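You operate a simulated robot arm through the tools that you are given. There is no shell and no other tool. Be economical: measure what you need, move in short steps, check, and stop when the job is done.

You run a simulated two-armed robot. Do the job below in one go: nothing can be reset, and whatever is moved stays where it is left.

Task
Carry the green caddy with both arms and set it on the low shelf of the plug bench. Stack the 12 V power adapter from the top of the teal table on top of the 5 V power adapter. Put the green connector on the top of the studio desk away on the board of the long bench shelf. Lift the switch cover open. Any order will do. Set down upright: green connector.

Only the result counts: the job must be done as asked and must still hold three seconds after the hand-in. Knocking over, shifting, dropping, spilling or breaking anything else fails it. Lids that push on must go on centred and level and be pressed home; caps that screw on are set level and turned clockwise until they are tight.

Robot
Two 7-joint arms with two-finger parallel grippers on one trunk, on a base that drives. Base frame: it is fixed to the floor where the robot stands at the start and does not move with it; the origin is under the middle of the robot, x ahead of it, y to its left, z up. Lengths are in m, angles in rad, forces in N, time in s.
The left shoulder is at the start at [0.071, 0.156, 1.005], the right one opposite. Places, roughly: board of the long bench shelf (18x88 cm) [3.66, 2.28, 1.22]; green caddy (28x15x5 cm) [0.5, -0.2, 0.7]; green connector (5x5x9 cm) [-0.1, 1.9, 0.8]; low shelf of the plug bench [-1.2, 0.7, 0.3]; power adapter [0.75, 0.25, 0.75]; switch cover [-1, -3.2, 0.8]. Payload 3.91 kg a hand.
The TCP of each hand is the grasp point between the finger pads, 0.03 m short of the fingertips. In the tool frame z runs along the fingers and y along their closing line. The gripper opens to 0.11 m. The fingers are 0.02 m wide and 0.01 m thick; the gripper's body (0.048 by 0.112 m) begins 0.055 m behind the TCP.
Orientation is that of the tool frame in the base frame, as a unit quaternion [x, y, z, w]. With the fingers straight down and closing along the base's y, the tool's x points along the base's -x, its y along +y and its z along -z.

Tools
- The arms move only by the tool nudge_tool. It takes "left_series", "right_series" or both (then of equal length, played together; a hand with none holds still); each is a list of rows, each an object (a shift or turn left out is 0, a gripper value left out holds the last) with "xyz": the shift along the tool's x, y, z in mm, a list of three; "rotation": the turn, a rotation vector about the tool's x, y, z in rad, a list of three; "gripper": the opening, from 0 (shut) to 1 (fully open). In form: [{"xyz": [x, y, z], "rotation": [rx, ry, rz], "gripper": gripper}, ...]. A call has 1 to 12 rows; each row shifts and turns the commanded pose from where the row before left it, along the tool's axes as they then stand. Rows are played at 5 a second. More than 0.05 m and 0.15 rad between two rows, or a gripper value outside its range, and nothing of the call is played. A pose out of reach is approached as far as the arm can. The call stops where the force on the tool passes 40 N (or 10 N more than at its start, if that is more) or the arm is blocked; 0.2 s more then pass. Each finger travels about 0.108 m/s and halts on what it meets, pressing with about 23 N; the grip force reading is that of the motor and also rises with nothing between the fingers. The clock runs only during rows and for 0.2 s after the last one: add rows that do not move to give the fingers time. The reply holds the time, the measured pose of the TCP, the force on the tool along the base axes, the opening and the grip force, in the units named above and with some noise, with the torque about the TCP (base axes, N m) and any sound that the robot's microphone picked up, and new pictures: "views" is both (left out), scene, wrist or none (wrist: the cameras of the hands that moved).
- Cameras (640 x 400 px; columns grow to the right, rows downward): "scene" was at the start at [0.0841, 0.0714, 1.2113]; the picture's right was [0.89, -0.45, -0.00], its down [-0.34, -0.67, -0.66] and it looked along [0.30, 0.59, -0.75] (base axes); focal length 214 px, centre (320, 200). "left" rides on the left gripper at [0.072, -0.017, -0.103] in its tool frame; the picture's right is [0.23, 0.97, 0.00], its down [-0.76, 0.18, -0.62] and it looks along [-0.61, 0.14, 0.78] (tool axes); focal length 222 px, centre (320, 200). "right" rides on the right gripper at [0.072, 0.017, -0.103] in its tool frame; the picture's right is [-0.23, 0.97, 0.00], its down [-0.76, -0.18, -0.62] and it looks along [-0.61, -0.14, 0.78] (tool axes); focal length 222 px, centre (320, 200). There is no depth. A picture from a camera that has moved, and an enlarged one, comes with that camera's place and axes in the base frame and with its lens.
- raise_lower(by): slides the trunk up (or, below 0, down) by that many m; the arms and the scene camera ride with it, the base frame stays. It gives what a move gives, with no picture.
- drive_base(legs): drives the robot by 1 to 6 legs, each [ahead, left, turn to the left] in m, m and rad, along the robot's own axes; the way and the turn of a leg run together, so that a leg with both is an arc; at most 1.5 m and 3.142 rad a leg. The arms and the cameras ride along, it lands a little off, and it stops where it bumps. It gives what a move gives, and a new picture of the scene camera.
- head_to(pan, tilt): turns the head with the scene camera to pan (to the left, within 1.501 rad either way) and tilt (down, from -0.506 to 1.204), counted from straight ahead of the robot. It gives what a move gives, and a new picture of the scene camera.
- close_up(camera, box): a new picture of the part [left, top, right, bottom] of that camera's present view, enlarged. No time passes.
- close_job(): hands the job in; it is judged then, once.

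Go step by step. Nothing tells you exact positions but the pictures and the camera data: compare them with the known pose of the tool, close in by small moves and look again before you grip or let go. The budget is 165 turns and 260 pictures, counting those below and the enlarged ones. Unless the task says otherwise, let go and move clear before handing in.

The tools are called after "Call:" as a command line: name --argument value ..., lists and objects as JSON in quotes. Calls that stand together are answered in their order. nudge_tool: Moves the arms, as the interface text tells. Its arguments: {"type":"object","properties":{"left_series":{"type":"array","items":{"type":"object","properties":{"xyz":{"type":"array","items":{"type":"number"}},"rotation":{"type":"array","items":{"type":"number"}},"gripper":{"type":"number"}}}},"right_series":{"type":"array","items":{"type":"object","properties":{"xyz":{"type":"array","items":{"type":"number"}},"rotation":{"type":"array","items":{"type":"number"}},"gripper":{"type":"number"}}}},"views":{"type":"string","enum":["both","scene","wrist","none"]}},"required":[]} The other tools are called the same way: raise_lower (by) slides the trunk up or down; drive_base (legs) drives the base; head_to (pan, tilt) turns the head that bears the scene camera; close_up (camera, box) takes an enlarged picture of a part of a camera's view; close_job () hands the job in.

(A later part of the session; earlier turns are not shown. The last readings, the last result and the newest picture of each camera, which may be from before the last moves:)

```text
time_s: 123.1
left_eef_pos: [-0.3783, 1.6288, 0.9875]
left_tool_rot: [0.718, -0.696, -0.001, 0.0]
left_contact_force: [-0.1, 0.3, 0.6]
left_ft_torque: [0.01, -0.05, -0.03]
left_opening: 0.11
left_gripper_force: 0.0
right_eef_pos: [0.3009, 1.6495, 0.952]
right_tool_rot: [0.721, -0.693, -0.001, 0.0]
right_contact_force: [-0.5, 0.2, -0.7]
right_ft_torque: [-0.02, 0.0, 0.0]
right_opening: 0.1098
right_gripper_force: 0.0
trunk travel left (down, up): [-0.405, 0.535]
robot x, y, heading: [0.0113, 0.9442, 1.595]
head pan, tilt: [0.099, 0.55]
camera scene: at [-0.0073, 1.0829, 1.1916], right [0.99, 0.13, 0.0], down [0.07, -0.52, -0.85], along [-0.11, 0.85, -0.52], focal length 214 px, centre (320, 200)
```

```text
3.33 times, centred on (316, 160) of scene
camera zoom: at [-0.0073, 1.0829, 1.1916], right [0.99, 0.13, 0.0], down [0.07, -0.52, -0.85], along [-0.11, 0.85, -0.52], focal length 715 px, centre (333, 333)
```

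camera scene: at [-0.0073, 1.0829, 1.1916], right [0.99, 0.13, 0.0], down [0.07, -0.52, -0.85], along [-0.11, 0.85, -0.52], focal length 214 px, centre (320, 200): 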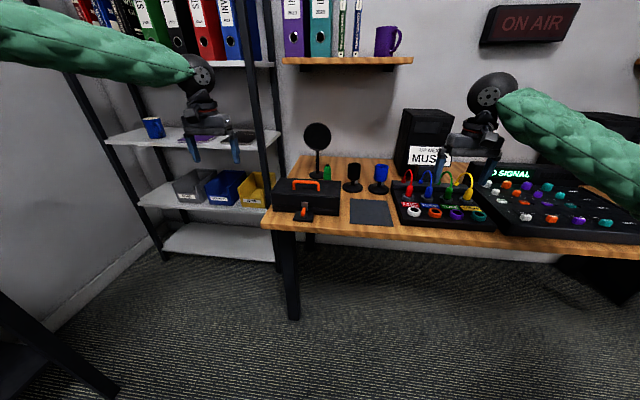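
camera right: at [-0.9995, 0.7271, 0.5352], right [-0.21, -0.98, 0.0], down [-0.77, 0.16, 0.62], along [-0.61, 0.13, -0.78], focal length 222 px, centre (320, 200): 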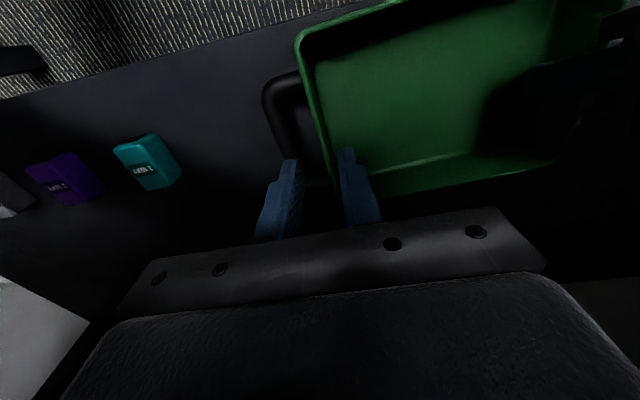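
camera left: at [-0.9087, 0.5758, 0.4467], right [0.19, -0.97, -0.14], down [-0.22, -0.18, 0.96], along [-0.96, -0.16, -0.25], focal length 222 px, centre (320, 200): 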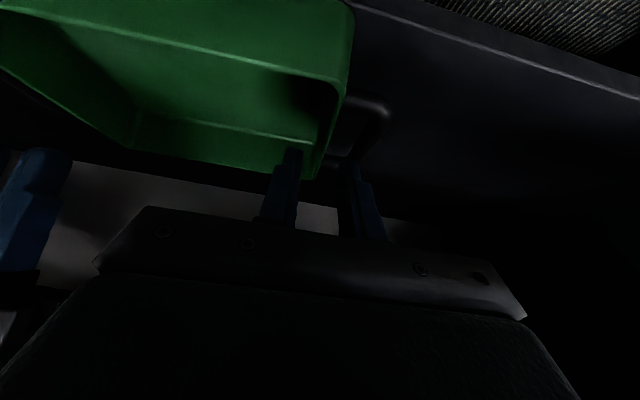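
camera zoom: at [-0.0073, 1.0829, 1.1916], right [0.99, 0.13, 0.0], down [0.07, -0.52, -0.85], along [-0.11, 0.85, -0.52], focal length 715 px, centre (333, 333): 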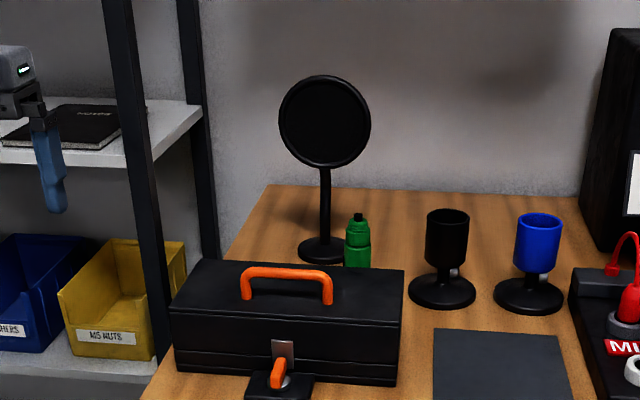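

The connector stands at about (−0.085, 1.903), top z≈0.86, between toolbox, pop filter and black cup. I'll retract both hands, then drive nearer so the left hand can come down on it.

Call:
nudge_tool --left_series '[{"xyz": [20, -25, 0]}, {"xyz": [20, -25, 0]}, {"xyz": [20, -25, 0]}, {"xyz": [20, -25, 0]}, {"xyz": [20, -25, 0]}, {"xyz": [0, -25, 0]}, {"xyz": [0, -25, 0], "gripper": 0.7}]' --right_series '[{"xyz": [25, 0, 0]}, {"xyz": [25, 0, 0]}, {"xyz": [25, 0, 0]}, {"xyz": [25, 0, 0]}, {"xyz": [25, 0, 0]}, {"xyz": [25, 0, 0]}, {"xyz": [25, 0, 0]}]' --views "none"

Call:
drive_base --legs '[[0, -0.09, -0.025], [0.22, 0, 0]]'

Call:
head_to --pan 0.25 --tilt 0.7

Call:
close_up --camera "scene" --box '[220, 80, 444, 220]'

```text
time_s: 124.7
left_eef_pos: [-0.2014, 1.535, 0.9883]
left_tool_rot: [0.719, -0.696, -0.001, 0.001]
left_contact_force: [-0.5, 0.5, 0.2]
left_ft_torque: [0.0, 0.04, 0.01]
left_opening: 0.0768
left_gripper_force: 0.1
right_eef_pos: [0.3078, 1.4754, 0.9499]
right_tool_rot: [0.721, -0.693, -0.001, 0.0]
right_contact_force: [0.2, -0.7, -0.4]
right_ft_torque: [0.01, 0.02, -0.02]
right_opening: 0.1101
right_gripper_force: 0.0
trunk travel left (down, up): [-0.405, 0.535]
robot x, y, heading: [0.0038, 0.9436, 1.599]
head pan, tilt: [0.099, 0.55]
```

```text
time_s: 127.1
left_eef_pos: [-0.0959, 1.7648, 0.9871]
left_tool_rot: [0.707, -0.707, 0.001, 0.0]
left_contact_force: [-0.7, 0.7, -0.1]
left_ft_torque: [-0.04, -0.03, 0.0]
left_opening: 0.0773
left_gripper_force: 0.0
right_eef_pos: [0.4101, 1.6893, 0.9494]
right_tool_rot: [0.711, -0.703, 0.0, 0.001]
right_contact_force: [0.4, -0.4, 1.1]
right_ft_torque: [-0.03, 0.0, -0.01]
right_opening: 0.1099
right_gripper_force: 0.1
trunk travel left (down, up): [-0.405, 0.535]
robot x, y, heading: [0.0949, 1.1659, 1.571]
head pan, tilt: [0.099, 0.55]
camera scene: at [0.0849, 1.3068, 1.1913], right [0.99, 0.1, 0.0], down [0.05, -0.52, -0.85], along [-0.09, 0.85, -0.52], focal length 214 px, centre (320, 200)
```

scene: 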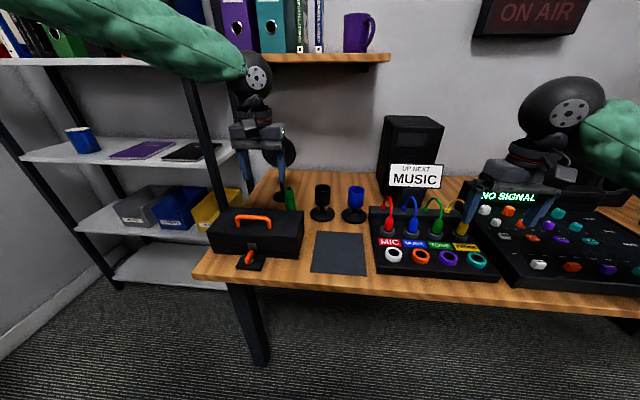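

```text
time_s: 127.8
left_eef_pos: [-0.0954, 1.7635, 0.9885]
left_tool_rot: [0.708, -0.707, 0.0, 0.0]
left_contact_force: [0.4, 0.3, -0.2]
left_ft_torque: [-0.03, -0.03, 0.0]
left_opening: 0.0768
left_gripper_force: 0.0
right_eef_pos: [0.4109, 1.6897, 0.9494]
right_tool_rot: [0.711, -0.703, -0.001, 0.0]
right_contact_force: [-0.1, 0.5, 0.2]
right_ft_torque: [-0.01, 0.01, 0.02]
right_opening: 0.11
right_gripper_force: 0.1
trunk travel left (down, up): [-0.405, 0.535]
robot x, y, heading: [0.0994, 1.1656, 1.578]
head pan, tilt: [0.25, 0.7]
camera scene: at [0.0729, 1.2983, 1.1785], right [0.97, 0.25, 0.0], down [0.16, -0.62, -0.77], along [-0.19, 0.74, -0.64], focal length 214 px, centre (320, 200)
```

scene: 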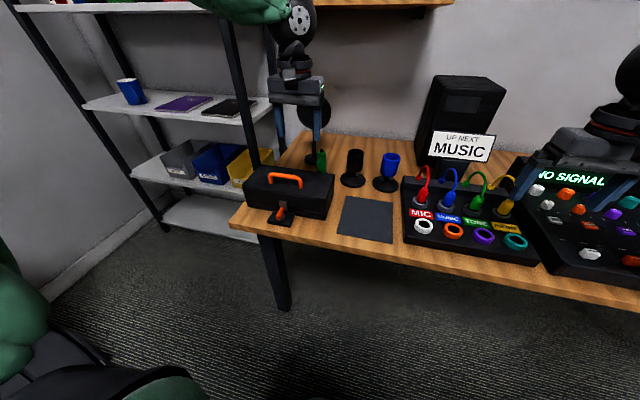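

```text
2.86 times, centred on (332, 150) of scene
camera zoom: at [0.0729, 1.2983, 1.1785], right [0.97, 0.25, 0.0], down [0.16, -0.62, -0.77], along [-0.19, 0.74, -0.64], focal length 613 px, centre (286, 343)
```

zoom: 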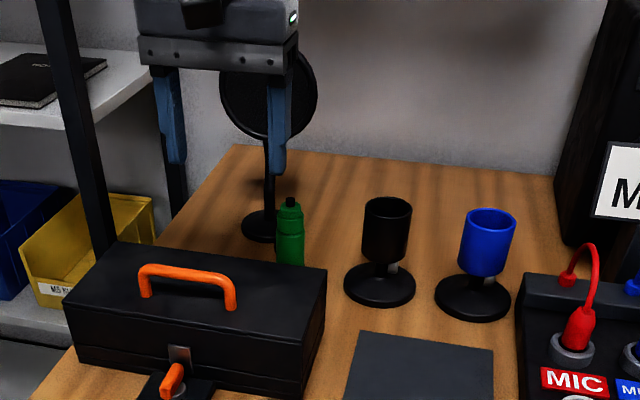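

The connector is confirmed near (−0.082, 1.907). Moving the left hand to just short of above it and looking with the wrist camera.

Call:
nudge_tool --left_series '[{"xyz": [-35, -4, 0]}, {"xyz": [-35, -4, 0]}, {"xyz": [-35, -4, 0]}, {}]' --views "wrist"

Call:
close_up --camera "scene" --box '[220, 80, 444, 220]'

```text
time_s: 128.8
left_eef_pos: [-0.0828, 1.869, 0.9885]
left_tool_rot: [0.708, -0.707, -0.001, 0.001]
left_contact_force: [0.7, -1.4, 0.6]
left_ft_torque: [0.03, -0.01, 0.0]
left_opening: 0.0771
left_gripper_force: 0.1
right_eef_pos: [0.4112, 1.6881, 0.9503]
right_tool_rot: [0.711, -0.703, -0.001, 0.0]
right_contact_force: [0.7, 0.2, 0.2]
right_ft_torque: [0.04, 0.01, -0.01]
right_opening: 0.11
right_gripper_force: 0.2
trunk travel left (down, up): [-0.405, 0.535]
robot x, y, heading: [0.0949, 1.1634, 1.572]
head pan, tilt: [0.25, 0.7]
camera left: at [-0.0652, 1.7946, 1.0918], right [-0.97, -0.23, 0.0], down [-0.18, 0.76, 0.62], along [-0.14, 0.61, -0.78], focal length 222 px, centre (320, 200)
```

left: 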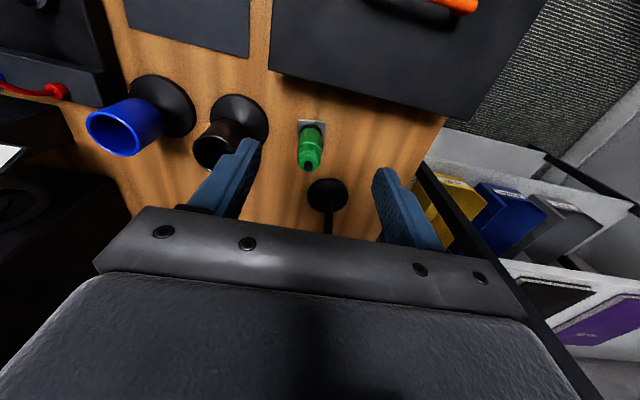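

```text
2.86 times, centred on (332, 150) of scene
camera zoom: at [0.0729, 1.2975, 1.1786], right [0.97, 0.25, 0.0], down [0.16, -0.62, -0.77], along [-0.19, 0.74, -0.64], focal length 613 px, centre (286, 343)
```

zoom: 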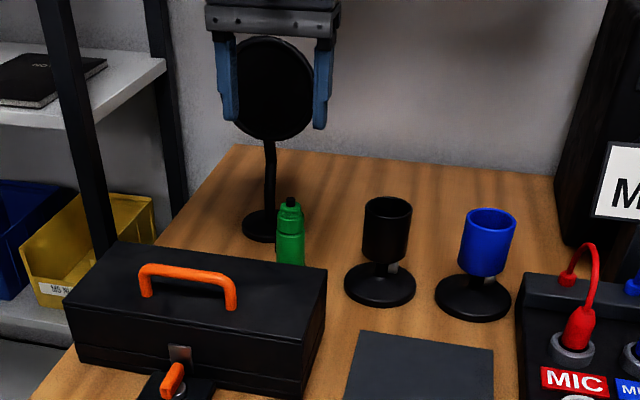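

Call:
close_up --camera "left" --box '[232, 80, 424, 220]'

```text
2.86 times, centred on (328, 150) of left
camera zoom: at [-0.0652, 1.7946, 1.0918], right [-0.97, -0.23, 0.0], down [-0.18, 0.76, 0.62], along [-0.14, 0.61, -0.78], focal length 635 px, centre (297, 343)
```

zoom: 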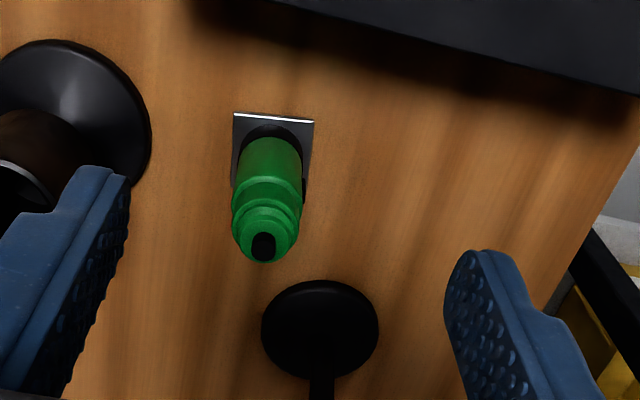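

The connector is a round green body on a square base plate. Moving forward 4.5 cm and down, fingertips staying just above its top.

Call:
nudge_tool --left_series '[{"xyz": [-25, 0, 10]}, {"xyz": [-22, 0, 30]}, {"xyz": [0, 0, 30]}, {"xyz": [0, 0, 15]}, {}]' --views "wrist"

Call:
close_up --camera "scene" --box '[220, 80, 444, 220]'

Call:
close_up --camera "left" --box '[232, 80, 424, 220]'

```text
time_s: 130.0
left_eef_pos: [-0.0815, 1.9158, 0.9025]
left_tool_rot: [-0.707, 0.707, 0.001, 0.0]
left_contact_force: [0.5, 0.1, 0.5]
left_ft_torque: [0.01, -0.01, -0.04]
left_opening: 0.077
left_gripper_force: 0.0
right_eef_pos: [0.4104, 1.688, 0.9489]
right_tool_rot: [0.711, -0.704, -0.001, 0.0]
right_contact_force: [1.1, -0.2, -0.4]
right_ft_torque: [-0.03, 0.0, 0.0]
right_opening: 0.1099
right_gripper_force: 0.1
trunk travel left (down, up): [-0.405, 0.535]
robot x, y, heading: [0.0946, 1.1642, 1.574]
head pan, tilt: [0.25, 0.7]
camera left: at [-0.064, 1.8415, 1.0058], right [-0.97, -0.23, 0.0], down [-0.18, 0.76, 0.62], along [-0.14, 0.61, -0.78], focal length 222 px, centre (320, 200)
```

left: 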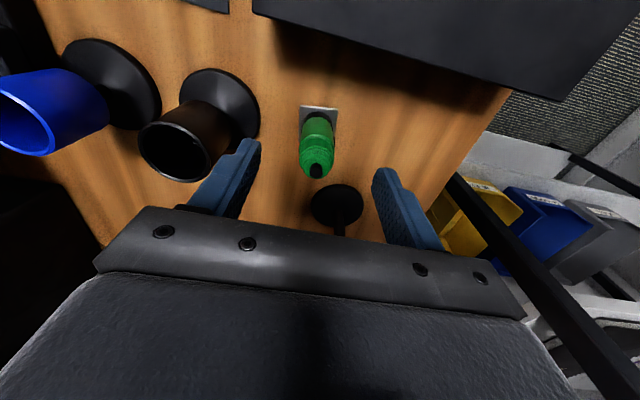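

```text
2.86 times, centred on (332, 150) of scene
camera zoom: at [0.0729, 1.2983, 1.1784], right [0.97, 0.25, 0.0], down [0.16, -0.62, -0.76], along [-0.19, 0.74, -0.64], focal length 613 px, centre (286, 343)
```

zoom: 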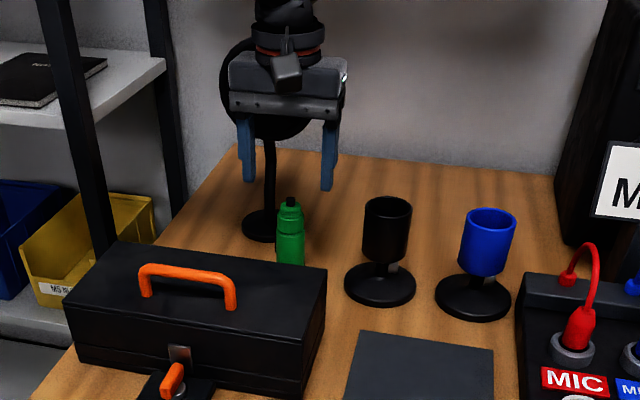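

```text
2.86 times, centred on (328, 150) of left
camera zoom: at [-0.064, 1.8415, 1.0058], right [-0.97, -0.23, 0.0], down [-0.18, 0.76, 0.62], along [-0.14, 0.61, -0.78], focal length 635 px, centre (297, 343)
```

zoom: 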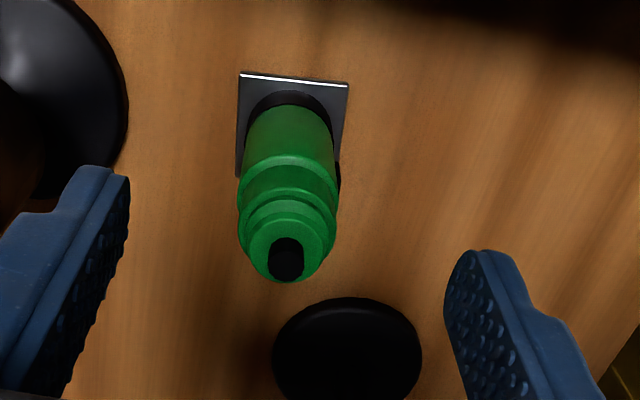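

Centre is about (−0.080, 1.929). Aligning and descending around the body.

Call:
nudge_tool --left_series '[{"xyz": [-12, -1, 10]}, {"xyz": [0, 0, 25]}, {"xyz": [0, 0, 20]}, {}]' --views "wrist"

Call:
close_up --camera "scene" --box '[220, 80, 444, 220]'

Call:
close_up --camera "left" --box '[232, 80, 424, 220]'

```text
time_s: 131.0
left_eef_pos: [-0.0833, 1.9272, 0.8468]
left_tool_rot: [0.707, -0.707, 0.0, 0.0]
left_contact_force: [0.4, -0.2, -0.7]
left_ft_torque: [-0.02, 0.0, -0.02]
left_opening: 0.0772
left_gripper_force: 0.0
right_eef_pos: [0.4105, 1.6887, 0.9496]
right_tool_rot: [0.711, -0.703, -0.001, 0.0]
right_contact_force: [0.2, -0.5, 0.6]
right_ft_torque: [0.0, -0.01, 0.02]
right_opening: 0.11
right_gripper_force: 0.1
trunk travel left (down, up): [-0.405, 0.535]
robot x, y, heading: [0.0969, 1.1674, 1.573]
head pan, tilt: [0.25, 0.7]
camera left: at [-0.0656, 1.8532, 0.9506], right [-0.97, -0.23, 0.0], down [-0.18, 0.76, 0.62], along [-0.14, 0.61, -0.78], focal length 222 px, centre (320, 200)
```

left: 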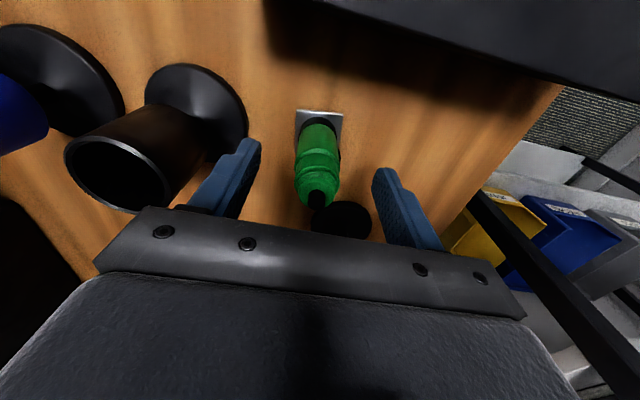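

```text
2.86 times, centred on (332, 150) of scene
camera zoom: at [0.0729, 1.2982, 1.1785], right [0.97, 0.25, 0.0], down [0.16, -0.62, -0.76], along [-0.19, 0.74, -0.64], focal length 613 px, centre (286, 343)
```

zoom: 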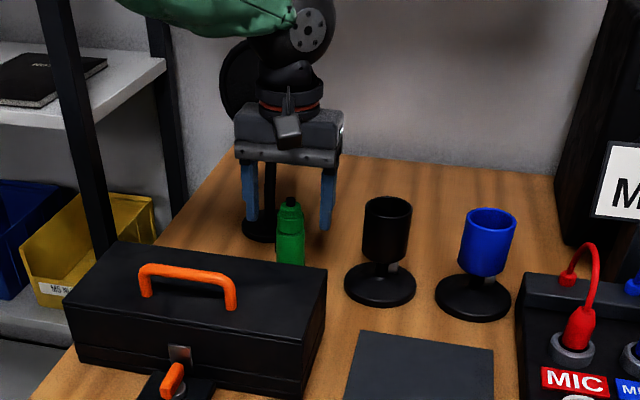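

```text
2.86 times, centred on (328, 150) of left
camera zoom: at [-0.0656, 1.8532, 0.9506], right [-0.97, -0.23, 0.0], down [-0.18, 0.76, 0.62], along [-0.14, 0.61, -0.78], focal length 635 px, centre (297, 343)
```

zoom: 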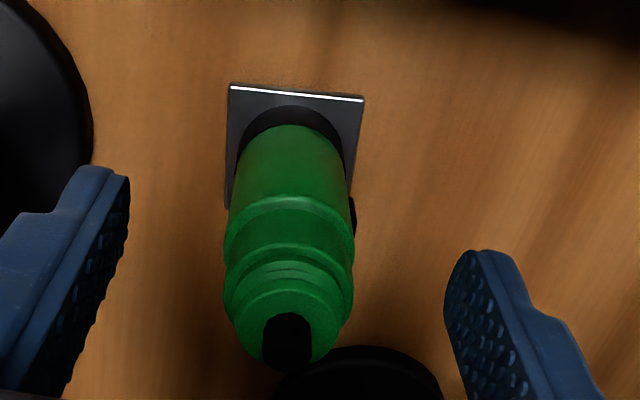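

Refined: desk z≈0.75, connector centre y≈1.937, tip z≈0.84. Forward 1 cm and down 4.5 cm, then check before gripping.

Call:
nudge_tool --left_series '[{"xyz": [-10, -2, 0]}, {"xyz": [0, 0, 20]}, {"xyz": [0, 0, 15]}, {"xyz": [0, 0, 9]}, {}]' --views "wrist"

Call:
close_up --camera "left" --box '[232, 80, 424, 220]'

Call:
close_up --camera "scene" --box '[260, 110, 388, 190]'

```text
time_s: 132.2
left_eef_pos: [-0.082, 1.9367, 0.8039]
left_tool_rot: [0.708, -0.707, 0.0, 0.0]
left_contact_force: [0.0, -0.9, -0.6]
left_ft_torque: [-0.04, 0.03, -0.02]
left_opening: 0.0767
left_gripper_force: 0.1
right_eef_pos: [0.4099, 1.6891, 0.9502]
right_tool_rot: [0.711, -0.703, -0.002, 0.0]
right_contact_force: [0.3, -0.1, -0.1]
right_ft_torque: [-0.02, 0.02, -0.02]
right_opening: 0.1101
right_gripper_force: 0.1
trunk travel left (down, up): [-0.405, 0.535]
robot x, y, heading: [0.0978, 1.1652, 1.573]
head pan, tilt: [0.25, 0.7]
camera left: at [-0.0642, 1.8627, 0.908], right [-0.97, -0.23, 0.0], down [-0.18, 0.76, 0.62], along [-0.14, 0.61, -0.78], focal length 222 px, centre (320, 200)
```

left: 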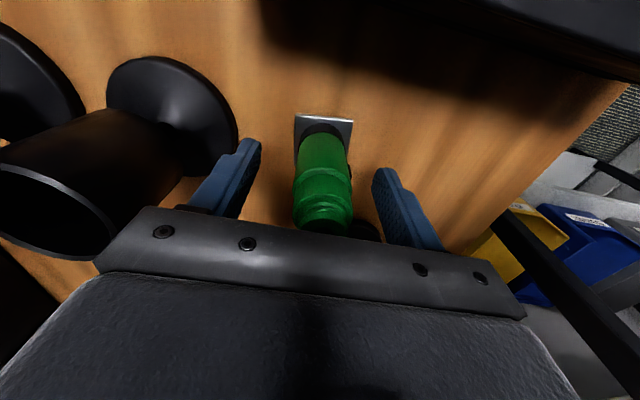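

```text
2.86 times, centred on (328, 150) of left
camera zoom: at [-0.0642, 1.8627, 0.908], right [-0.97, -0.23, 0.0], down [-0.18, 0.76, 0.62], along [-0.14, 0.61, -0.78], focal length 635 px, centre (297, 343)
```

zoom: 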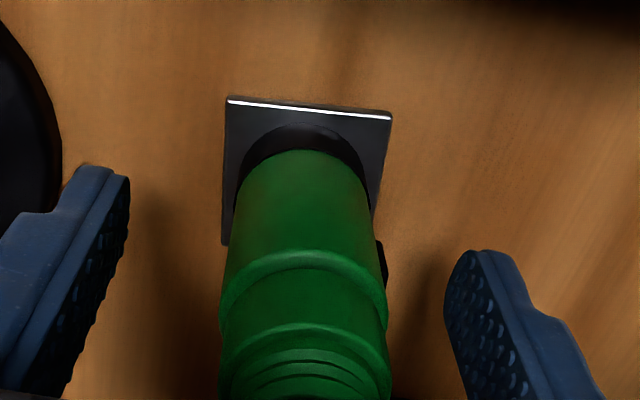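

```text
5.00 times, centred on (324, 150) of scene
camera zoom: at [0.0729, 1.2984, 1.1784], right [0.97, 0.25, 0.0], down [0.16, -0.62, -0.76], along [-0.19, 0.74, -0.64], focal length 1072 px, centre (300, 450)
```

zoom: 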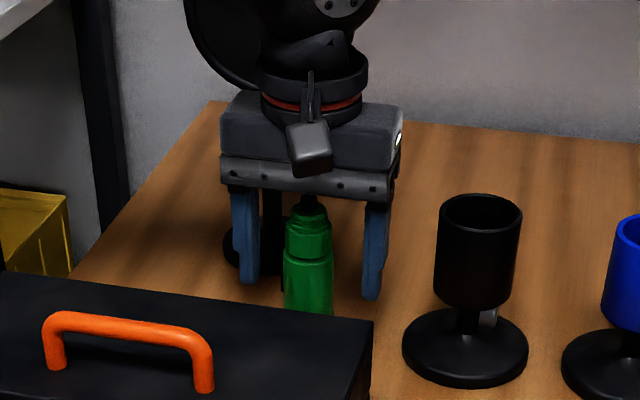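

Well centred. Closing the left gripper and lifting slightly.

Call:
nudge_tool --left_series '[{"gripper": 0.4}, {"gripper": 0.2}, {"gripper": 0.15}, {}, {}, {"xyz": [0, 0, -10]}, {"xyz": [0, 0, -20]}, {"xyz": [0, 0, -30]}, {}]' --views "wrist"

Call:
close_up --camera "scene" --box '[240, 80, 400, 180]'

```text
time_s: 134.2
left_eef_pos: [-0.0816, 1.9367, 0.8638]
left_tool_rot: [0.707, -0.707, 0.001, 0.001]
left_contact_force: [-0.2, 0.1, -1.4]
left_ft_torque: [-0.01, 0.0, 0.0]
left_opening: 0.0349
left_gripper_force: 22.9
right_eef_pos: [0.4098, 1.6902, 0.9502]
right_tool_rot: [0.711, -0.703, -0.001, 0.001]
right_contact_force: [-0.2, 0.2, -1.0]
right_ft_torque: [0.0, 0.03, -0.01]
right_opening: 0.11
right_gripper_force: 0.1
trunk travel left (down, up): [-0.405, 0.535]
robot x, y, heading: [0.0969, 1.1631, 1.57]
head pan, tilt: [0.25, 0.7]
camera left: at [-0.0644, 1.8632, 0.968], right [-0.97, -0.23, 0.0], down [-0.18, 0.76, 0.62], along [-0.14, 0.61, -0.78], focal length 222 px, centre (320, 200)
```

left: 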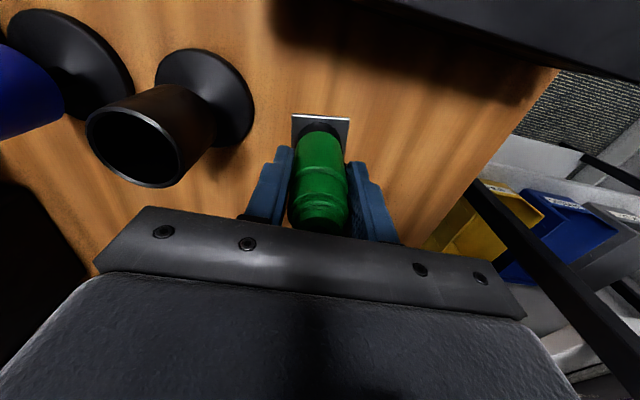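

```text
4.00 times, centred on (320, 130) of scene
camera zoom: at [0.0727, 1.2991, 1.1782], right [0.97, 0.25, 0.0], down [0.16, -0.62, -0.76], along [-0.19, 0.74, -0.64], focal length 858 px, centre (320, 480)
```

zoom: 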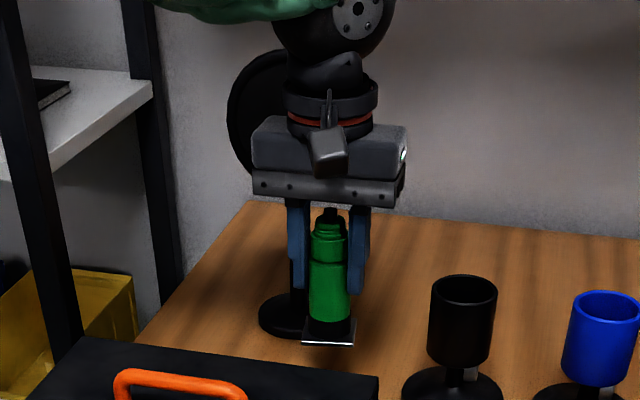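

The connector is held upright. Raising it clear and backing off, then looking right toward the long bench.

Call:
raise_lower --by 0.25

Call:
drive_base --legs '[[-0.25, 0, 0]]'

Call:
head_to --pan -1.2 --tilt 0.35

```text
time_s: 136.8
left_eef_pos: [-0.0819, 1.9366, 1.1158]
left_tool_rot: [0.708, -0.706, 0.0, 0.0]
left_contact_force: [-0.8, -1.1, -1.9]
left_ft_torque: [0.0, -0.01, -0.02]
left_opening: 0.0349
left_gripper_force: 22.9
right_eef_pos: [0.4104, 1.6897, 1.1988]
right_tool_rot: [0.711, -0.703, 0.0, 0.0]
right_contact_force: [-0.2, 0.6, -0.8]
right_ft_torque: [-0.01, 0.0, 0.01]
right_opening: 0.1099
right_gripper_force: 0.1
trunk travel left (down, up): [-0.655, 0.285]
robot x, y, heading: [0.1003, 1.1656, 1.572]
head pan, tilt: [0.25, 0.7]
```

```text
time_s: 138.6
left_eef_pos: [-0.0825, 1.6929, 1.1155]
left_tool_rot: [0.709, -0.705, 0.0, 0.0]
left_contact_force: [0.2, -0.3, -2.2]
left_ft_torque: [0.02, -0.04, -0.02]
left_opening: 0.0349
left_gripper_force: 23.4
right_eef_pos: [0.409, 1.4471, 1.2]
right_tool_rot: [0.712, -0.702, -0.001, 0.0]
right_contact_force: [0.2, -0.4, 0.3]
right_ft_torque: [0.01, -0.01, 0.04]
right_opening: 0.1099
right_gripper_force: 0.1
trunk travel left (down, up): [-0.655, 0.285]
robot x, y, heading: [0.0945, 0.9179, 1.57]
head pan, tilt: [0.25, 0.7]
camera scene: at [0.0732, 1.0556, 1.4284], right [0.97, 0.25, 0.0], down [0.16, -0.62, -0.76], along [-0.19, 0.74, -0.64], focal length 214 px, centre (320, 200)
```

scene: 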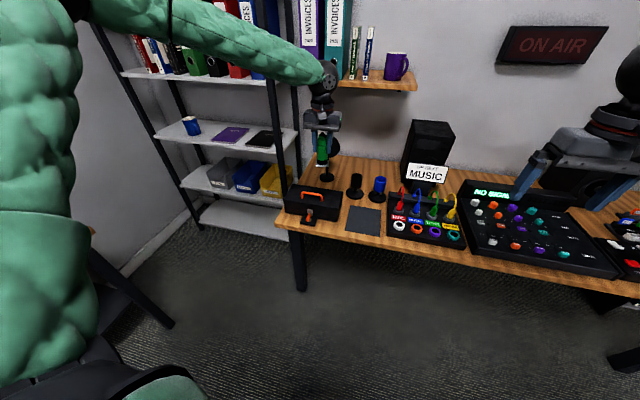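

```text
time_s: 140.1
left_eef_pos: [-0.0827, 1.6934, 1.1141]
left_tool_rot: [0.709, -0.705, 0.0, 0.0]
left_contact_force: [0.3, -0.2, -1.7]
left_ft_torque: [0.01, 0.01, 0.01]
left_opening: 0.0351
left_gripper_force: 22.4
right_eef_pos: [0.4097, 1.4469, 1.2005]
right_tool_rot: [0.711, -0.703, -0.001, 0.0]
right_contact_force: [-0.4, -0.1, 0.3]
right_ft_torque: [0.04, 0.01, -0.02]
right_opening: 0.1101
right_gripper_force: 0.0
trunk travel left (down, up): [-0.655, 0.285]
robot x, y, heading: [0.0977, 0.9185, 1.574]
head pan, tilt: [-1.201, 0.351]
camera scene: at [0.1811, 1.0079, 1.4598], right [0.37, -0.93, 0.0], down [-0.32, -0.13, -0.94], along [0.87, 0.34, -0.34], focal length 214 px, centre (320, 200)
```

scene: 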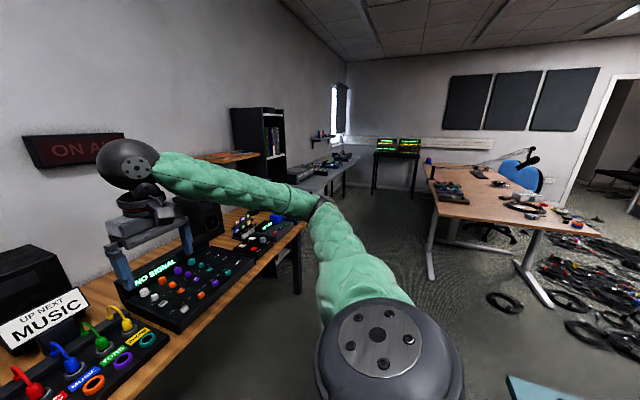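

The long-bench shelf is the small wall board at far left-back (px 322,137). I'll turn to +x and drive along the aisle at y≈1.15.

Call:
drive_base --legs '[[0, 0, -1.57], [0, 0.2, 0], [1.2, 0, 0]]'

Call:
head_to --pan 0.35 --tilt 0.25

```text
time_s: 151.4
left_eef_pos: [2.0947, 1.2509, 1.1149]
left_tool_rot: [0.009, 1.0, 0.0, 0.0]
left_contact_force: [0.0, 0.5, -2.4]
left_ft_torque: [0.01, 0.0, 0.01]
left_opening: 0.0349
left_gripper_force: 23.0
right_eef_pos: [1.8373, 0.7635, 1.1991]
right_tool_rot: [0.005, 1.0, 0.002, -0.001]
right_contact_force: [-0.1, -0.6, -0.3]
right_ft_torque: [-0.03, -0.01, 0.02]
right_opening: 0.1099
right_gripper_force: 0.1
trunk travel left (down, up): [-0.655, 0.285]
robot x, y, heading: [1.3172, 1.0868, -0.017]
head pan, tilt: [-1.201, 0.351]
camera scene: at [1.3993, 1.0007, 1.4598], right [-0.94, -0.35, 0.0], down [-0.12, 0.32, -0.94], along [0.32, -0.88, -0.34], focal length 214 px, centre (320, 200)
```

scene: 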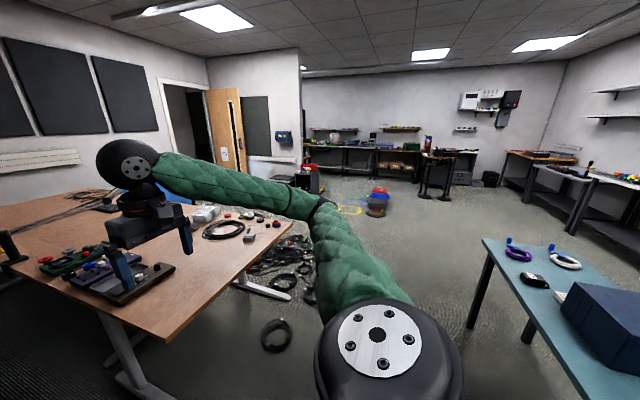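

```text
time_s: 153.0
left_eef_pos: [2.0941, 1.2507, 1.1146]
left_tool_rot: [0.009, 1.0, 0.0, 0.0]
left_contact_force: [0.2, -0.5, -2.2]
left_ft_torque: [0.01, 0.02, -0.01]
left_opening: 0.0348
left_gripper_force: 23.1
right_eef_pos: [1.8368, 0.7637, 1.2]
right_tool_rot: [0.004, 1.0, 0.001, -0.001]
right_contact_force: [-0.3, 0.7, 0.3]
right_ft_torque: [-0.02, 0.01, -0.02]
right_opening: 0.1098
right_gripper_force: 0.1
trunk travel left (down, up): [-0.655, 0.285]
robot x, y, heading: [1.319, 1.085, -0.022]
head pan, tilt: [0.351, 0.25]
camera scene: at [1.4552, 1.1186, 1.4692], right [0.33, -0.95, 0.0], down [-0.23, -0.08, -0.97], along [0.92, 0.32, -0.25], focal length 214 px, centre (320, 200)
```

scene: 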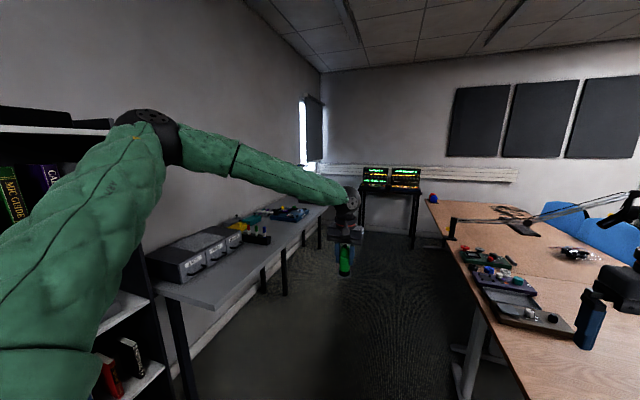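

The aisle is clear (y 0.66–2.05), bench front at y≈2.05. Driving on and turning to face the shelf.

Call:
drive_base --legs '[[1.2, 0.15, 0.02], [0.9, 0, 0], [0, 0, 1.57]]'

Call:
head_to --pan 0.0 --tilt 0.2

```text
time_s: 167.3
left_eef_pos: [3.2193, 2.0386, 1.1142]
left_tool_rot: [0.716, -0.698, 0.0, 0.0]
left_contact_force: [0.7, 0.2, -1.9]
left_ft_torque: [0.0, -0.04, 0.0]
left_opening: 0.0345
left_gripper_force: 23.2
right_eef_pos: [3.7176, 1.8021, 1.1999]
right_tool_rot: [0.719, -0.695, 0.0, 0.001]
right_contact_force: [-0.5, -0.6, 0.2]
right_ft_torque: [-0.01, -0.01, -0.02]
right_opening: 0.11
right_gripper_force: 0.1
trunk travel left (down, up): [-0.655, 0.285]
robot x, y, heading: [3.4137, 1.2705, 1.598]
head pan, tilt: [0.351, 0.25]
camera scene: at [3.3774, 1.4084, 1.4692], right [0.93, 0.37, 0.0], down [0.09, -0.23, -0.97], along [-0.35, 0.9, -0.25], focal length 214 px, centre (320, 200)
```

scene: 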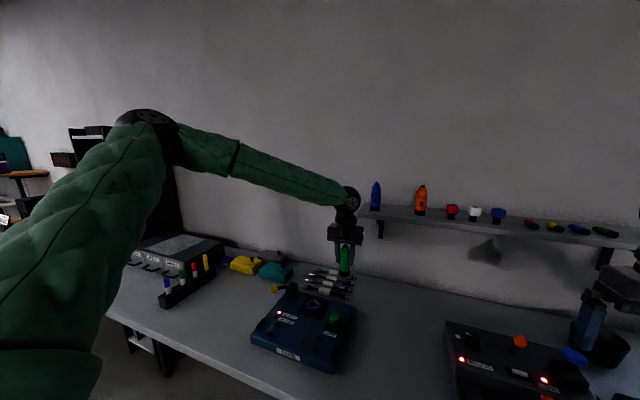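

```text
time_s: 168.1
left_eef_pos: [3.2205, 2.0381, 1.1149]
left_tool_rot: [0.716, -0.699, 0.001, 0.0]
left_contact_force: [0.4, 0.3, -2.4]
left_ft_torque: [0.0, -0.01, 0.0]
left_opening: 0.0345
left_gripper_force: 23.1
right_eef_pos: [3.7172, 1.8018, 1.1994]
right_tool_rot: [0.719, -0.695, -0.001, 0.0]
right_contact_force: [-0.1, -0.6, 0.5]
right_ft_torque: [0.01, -0.01, -0.02]
right_opening: 0.1099
right_gripper_force: 0.0
trunk travel left (down, up): [-0.655, 0.285]
robot x, y, heading: [3.4178, 1.2717, 1.597]
head pan, tilt: [0.0, 0.201]
camera scene: at [3.4095, 1.4147, 1.4738], right [1.0, 0.02, 0.0], down [0.0, -0.2, -0.98], along [-0.02, 0.98, -0.2], focal length 214 px, centre (320, 200)
```

scene: 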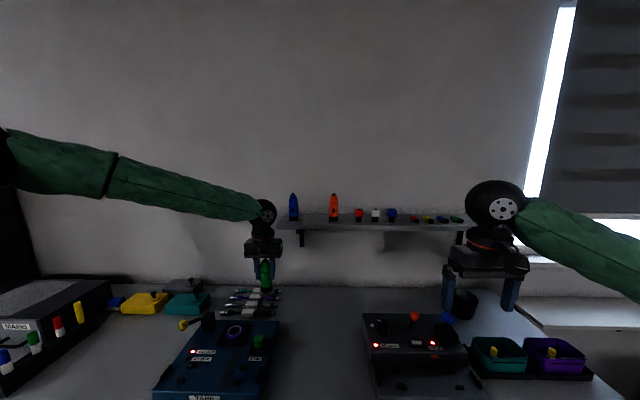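

The board holds blue and orange connectors with a gap between them, then small ones. Enlarging the board.

Call:
close_up --camera "scene" --box '[262, 160, 486, 300]'

```text
2.86 times, centred on (374, 230) of scene
camera zoom: at [3.4095, 1.4147, 1.4738], right [1.0, 0.02, 0.0], down [0.0, -0.2, -0.98], along [-0.02, 0.98, -0.2], focal length 613 px, centre (166, 114)
```

zoom: 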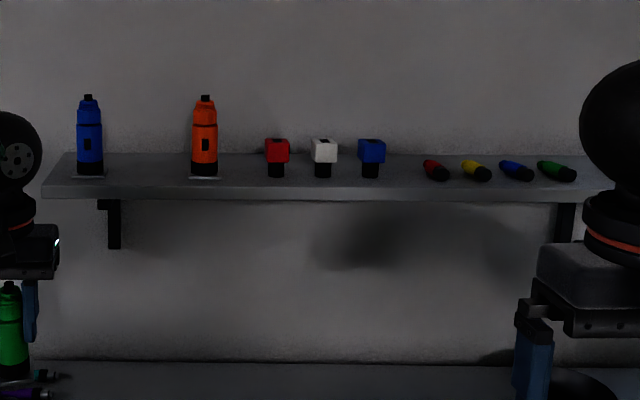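

The gap between blue and orange is at x≈3.365, board top z≈1.216, connectors at y≈2.24. Raising the trunk, sliding right and approaching partially.

Call:
raise_lower --by 0.22

Call:
drive_base --legs '[[0, -0.15, -0.025], [0.1, 0, 0]]'

Call:
head_to --pan 0.2 --tilt 0.45

Call:
close_up --camera "scene" --box '[200, 110, 424, 250]'

```text
time_s: 170.4
left_eef_pos: [3.219, 2.0372, 1.3348]
left_tool_rot: [0.715, -0.699, 0.0, -0.001]
left_contact_force: [0.0, 0.8, -1.7]
left_ft_torque: [-0.02, 0.05, 0.01]
left_opening: 0.0345
left_gripper_force: 22.6
right_eef_pos: [3.7175, 1.8023, 1.4195]
right_tool_rot: [0.719, -0.695, -0.001, 0.0]
right_contact_force: [-0.7, 0.2, 0.7]
right_ft_torque: [-0.02, 0.01, -0.02]
right_opening: 0.1098
right_gripper_force: 0.0
trunk travel left (down, up): [-0.875, 0.065]
robot x, y, heading: [3.4123, 1.2681, 1.596]
head pan, tilt: [0.0, 0.201]
```

```text
time_s: 172.5
left_eef_pos: [3.3836, 2.1342, 1.3368]
left_tool_rot: [0.709, -0.705, -0.002, 0.0]
left_contact_force: [-0.1, 0.3, -1.4]
left_ft_torque: [-0.03, 0.03, 0.02]
left_opening: 0.0346
left_gripper_force: 23.3
right_eef_pos: [3.8766, 1.8895, 1.4207]
right_tool_rot: [0.712, -0.702, -0.001, -0.001]
right_contact_force: [0.7, -0.5, -0.3]
right_ft_torque: [0.02, -0.02, 0.0]
right_opening: 0.1101
right_gripper_force: 0.1
trunk travel left (down, up): [-0.875, 0.065]
robot x, y, heading: [3.5639, 1.367, 1.58]
head pan, tilt: [0.0, 0.201]
camera scene: at [3.5615, 1.5081, 1.6943], right [1.0, 0.01, 0.0], down [0.0, -0.2, -0.98], along [-0.01, 0.98, -0.2], focal length 214 px, centre (320, 200)
```

scene: 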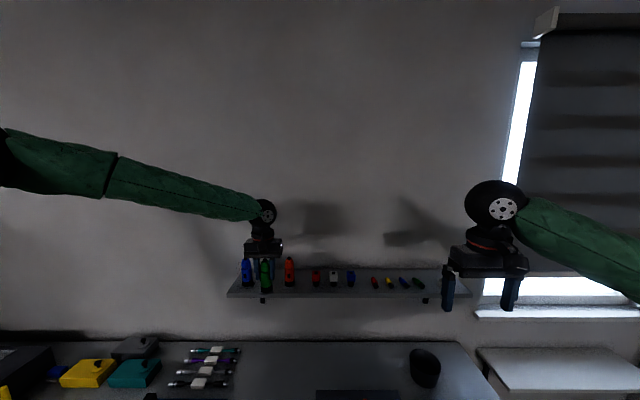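

```text
time_s: 173.3
left_eef_pos: [3.3838, 2.1409, 1.3332]
left_tool_rot: [0.709, -0.705, 0.0, 0.001]
left_contact_force: [-0.6, 0.2, -1.2]
left_ft_torque: [-0.04, -0.02, 0.01]
left_opening: 0.0345
left_gripper_force: 22.3
right_eef_pos: [3.8764, 1.8952, 1.4182]
right_tool_rot: [0.712, -0.702, 0.001, 0.002]
right_contact_force: [-0.7, 1.1, 0.6]
right_ft_torque: [-0.02, -0.02, 0.01]
right_opening: 0.11
right_gripper_force: 0.1
trunk travel left (down, up): [-0.875, 0.065]
robot x, y, heading: [3.5605, 1.3654, 1.573]
head pan, tilt: [0.201, 0.45]
camera scene: at [3.5429, 1.5117, 1.6702], right [0.98, 0.2, 0.0], down [0.09, -0.43, -0.9], along [-0.18, 0.88, -0.44], focal length 214 px, centre (320, 200)
```

scene: 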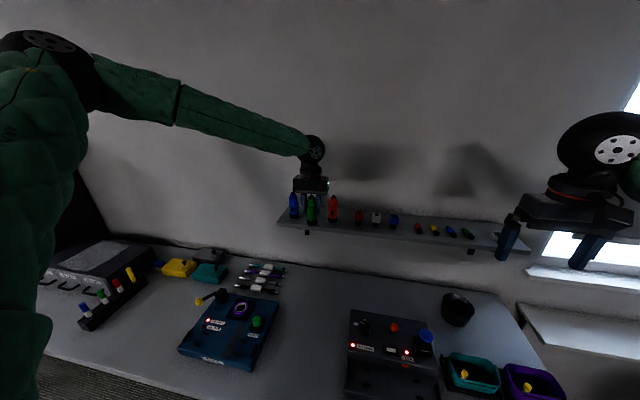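

```text
2.86 times, centred on (312, 180) of scene
camera zoom: at [3.5429, 1.5117, 1.6702], right [0.98, 0.2, 0.0], down [0.09, -0.43, -0.9], along [-0.18, 0.88, -0.44], focal length 613 px, centre (343, 257)
```

zoom: 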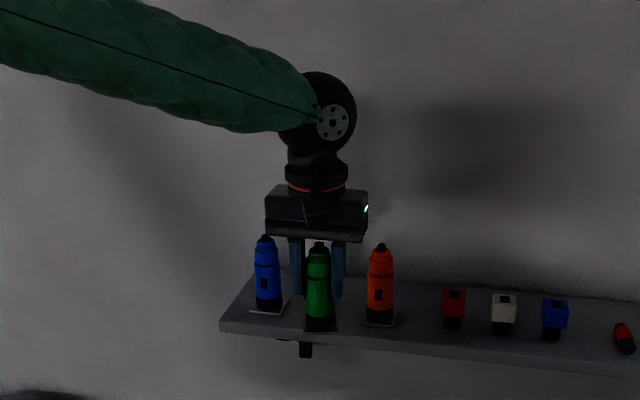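

Neighbours at (3.285, 2.23) and (3.449, 2.225), board z≈1.22. Driving in 8 cm, nudging left to x≈3.367, then lowering partly.

Call:
drive_base --legs '[[0.08, 0, 0]]'

Call:
nudge_tool --left_series '[{"xyz": [0, 15, 0]}, {"xyz": [0, 0, 20]}, {"xyz": [0, 0, 20]}, {}]' --views "wrist"

Call:
close_up --camera "scene" --box '[240, 140, 400, 240]'

```text
time_s: 174.3
left_eef_pos: [3.382, 2.2044, 1.3434]
left_tool_rot: [0.709, -0.705, -0.004, -0.003]
left_contact_force: [-0.3, -0.1, -1.4]
left_ft_torque: [0.07, 0.01, -0.02]
left_opening: 0.0345
left_gripper_force: 22.6
right_eef_pos: [3.8759, 1.9592, 1.4258]
right_tool_rot: [0.712, -0.703, -0.004, -0.003]
right_contact_force: [0.4, -0.9, 0.4]
right_ft_torque: [0.09, 0.0, 0.02]
right_opening: 0.1102
right_gripper_force: 0.1
trunk travel left (down, up): [-0.875, 0.065]
robot x, y, heading: [3.5582, 1.4428, 1.575]
head pan, tilt: [0.201, 0.45]
camera scene: at [3.5417, 1.5728, 1.6722], right [0.98, 0.21, 0.0], down [0.09, -0.42, -0.9], along [-0.18, 0.88, -0.43], focal length 214 px, centre (320, 200)
```

scene: 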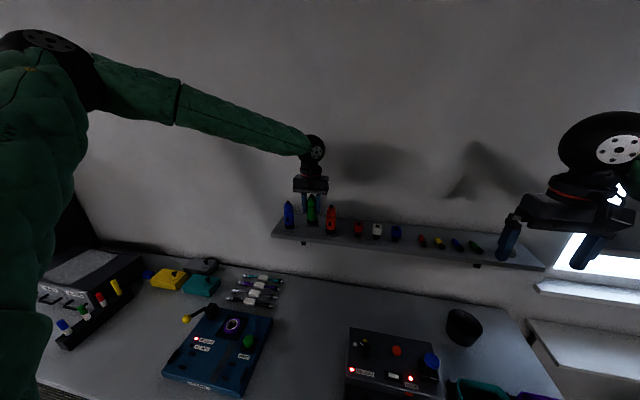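

```text
time_s: 175.3
left_eef_pos: [3.3652, 2.2152, 1.2962]
left_tool_rot: [0.708, -0.706, 0.0, 0.0]
left_contact_force: [-0.3, 0.7, -2.9]
left_ft_torque: [0.0, 0.01, 0.01]
left_opening: 0.0346
left_gripper_force: 22.9
right_eef_pos: [3.8751, 1.9685, 1.4205]
right_tool_rot: [0.712, -0.703, -0.001, 0.0]
right_contact_force: [-0.3, -0.5, 0.8]
right_ft_torque: [0.02, 0.03, -0.01]
right_opening: 0.1101
right_gripper_force: 0.1
trunk travel left (down, up): [-0.875, 0.065]
robot x, y, heading: [3.5622, 1.4453, 1.569]
head pan, tilt: [0.201, 0.45]
camera left: at [3.3832, 2.1413, 1.4], right [-0.97, -0.23, 0.0], down [-0.18, 0.76, 0.62], along [-0.15, 0.61, -0.78], focal length 222 px, centre (320, 200)
```

left: 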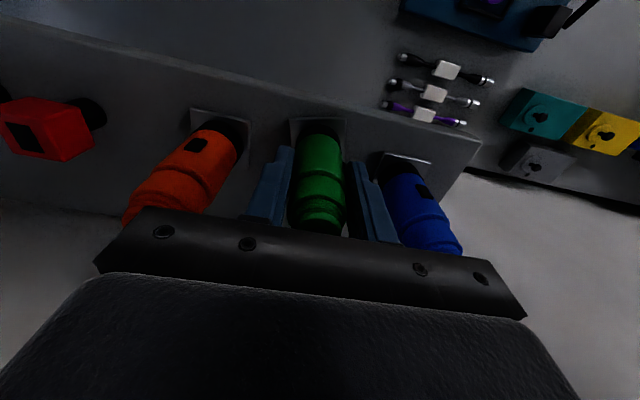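

```text
4.00 times, centred on (320, 190) of scene
camera zoom: at [3.5415, 1.585, 1.6706], right [0.98, 0.2, 0.0], down [0.09, -0.43, -0.9], along [-0.18, 0.88, -0.43], focal length 858 px, centre (320, 240)
```

zoom: 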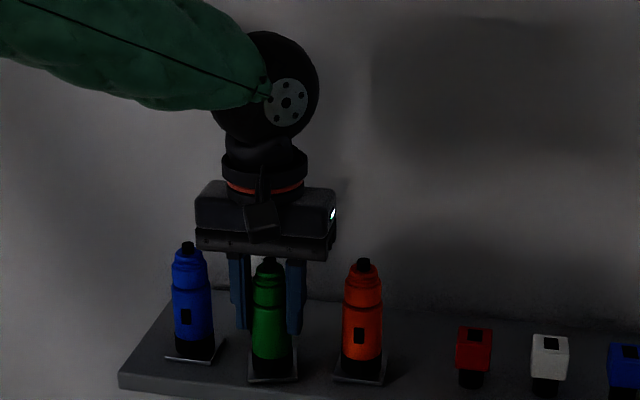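

Nicely centred between the neighbours. Lowering in small steps to contact.

Call:
nudge_tool --left_series '[{"xyz": [0, 0, 6]}, {"xyz": [0, 0, 5]}, {"xyz": [0, 0, 4]}, {"xyz": [0, 0, 3]}, {}]' --views "none"

Call:
nudge_tool --left_series '[{"xyz": [0, 0, 3]}, {}]' --views "none"

Call:
close_up --camera "scene" --box '[240, 140, 400, 240]'

```text
time_s: 176.6
left_eef_pos: [3.3675, 2.2149, 1.2794]
left_tool_rot: [0.709, -0.705, -0.001, -0.002]
left_contact_force: [-1.9, 0.9, 17.4]
left_ft_torque: [0.18, 0.07, 0.04]
left_opening: 0.0345
left_gripper_force: 23.1
right_eef_pos: [3.8752, 1.9693, 1.4211]
right_tool_rot: [0.712, -0.702, -0.002, -0.001]
right_contact_force: [-0.2, 0.3, 0.9]
right_ft_torque: [0.02, 0.03, 0.0]
right_opening: 0.1102
right_gripper_force: 0.1
trunk travel left (down, up): [-0.875, 0.065]
robot x, y, heading: [3.5625, 1.4459, 1.577]
head pan, tilt: [0.201, 0.45]
```

```text
time_s: 177.2
left_eef_pos: [3.3671, 2.2148, 1.2758]
left_tool_rot: [0.709, -0.705, -0.001, -0.001]
left_contact_force: [-3.3, 4.7, 23.1]
left_ft_torque: [0.15, 0.07, 0.03]
left_opening: 0.0346
left_gripper_force: 22.8
right_eef_pos: [3.8767, 1.9699, 1.4216]
right_tool_rot: [0.712, -0.702, -0.002, 0.0]
right_contact_force: [0.0, 0.5, 0.1]
right_ft_torque: [0.02, 0.0, -0.01]
right_opening: 0.1098
right_gripper_force: 0.1
trunk travel left (down, up): [-0.875, 0.065]
robot x, y, heading: [3.5593, 1.4448, 1.574]
head pan, tilt: [0.201, 0.45]
```

```text
4.00 times, centred on (320, 190) of scene
camera zoom: at [3.5417, 1.585, 1.6709], right [0.98, 0.2, 0.0], down [0.09, -0.43, -0.9], along [-0.18, 0.88, -0.43], focal length 858 px, centre (320, 240)
```

zoom: 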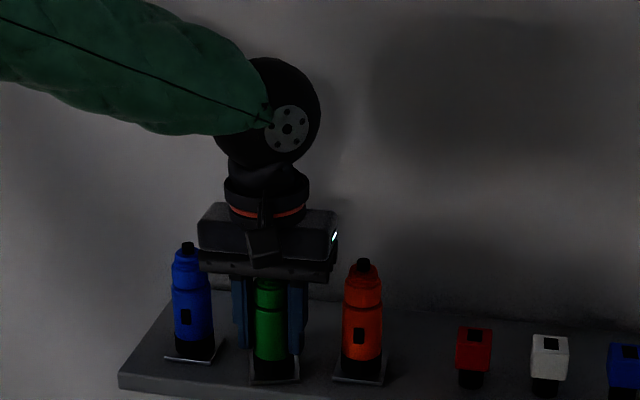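

The base is firmly on the board. Easing off 3 mm, opening modestly and rising.

Call:
nudge_tool --left_series '[{"xyz": [0, 0, -3]}, {"gripper": 0.4}, {"gripper": 0.52}, {}, {"xyz": [0, 0, -20]}, {"xyz": [0, 0, -35]}, {"xyz": [0, 0, -40]}, {}]' --views "wrist"

Call:
close_up --camera "scene" --box '[240, 140, 400, 240]'

```text
time_s: 178.9
left_eef_pos: [3.367, 2.2155, 1.3707]
left_tool_rot: [0.709, -0.705, 0.0, 0.0]
left_contact_force: [0.1, -0.1, 0.2]
left_ft_torque: [-0.02, 0.01, -0.01]
left_opening: 0.0571
left_gripper_force: 0.0
right_eef_pos: [3.8755, 1.9706, 1.4198]
right_tool_rot: [0.713, -0.702, -0.001, 0.0]
right_contact_force: [-1.2, -0.4, -0.9]
right_ft_torque: [-0.02, -0.01, 0.0]
right_opening: 0.1101
right_gripper_force: 0.1
trunk travel left (down, up): [-0.875, 0.065]
robot x, y, heading: [3.5626, 1.4439, 1.578]
head pan, tilt: [0.201, 0.45]
camera left: at [3.3857, 2.1402, 1.4742], right [-0.97, -0.23, 0.0], down [-0.18, 0.76, 0.62], along [-0.14, 0.61, -0.78], focal length 222 px, centre (320, 200)
```

left: 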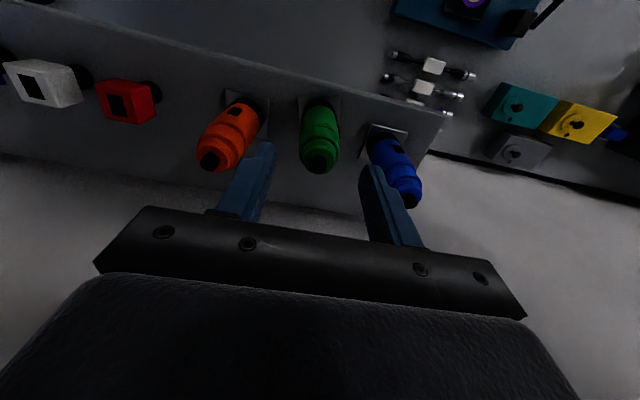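

```text
4.00 times, centred on (320, 190) of scene
camera zoom: at [3.5413, 1.5875, 1.6705], right [0.98, 0.2, 0.0], down [0.09, -0.43, -0.9], along [-0.18, 0.88, -0.44], focal length 858 px, centre (320, 240)
```

zoom: 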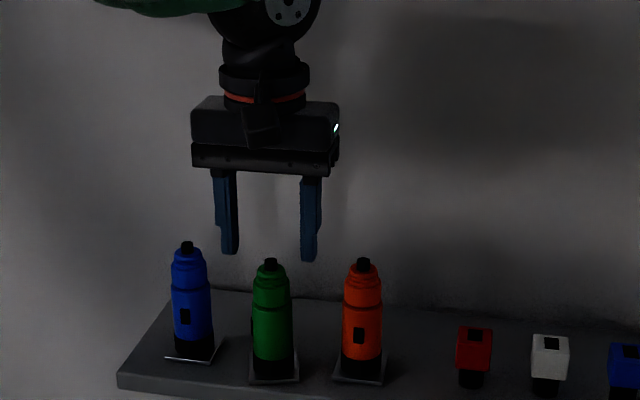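

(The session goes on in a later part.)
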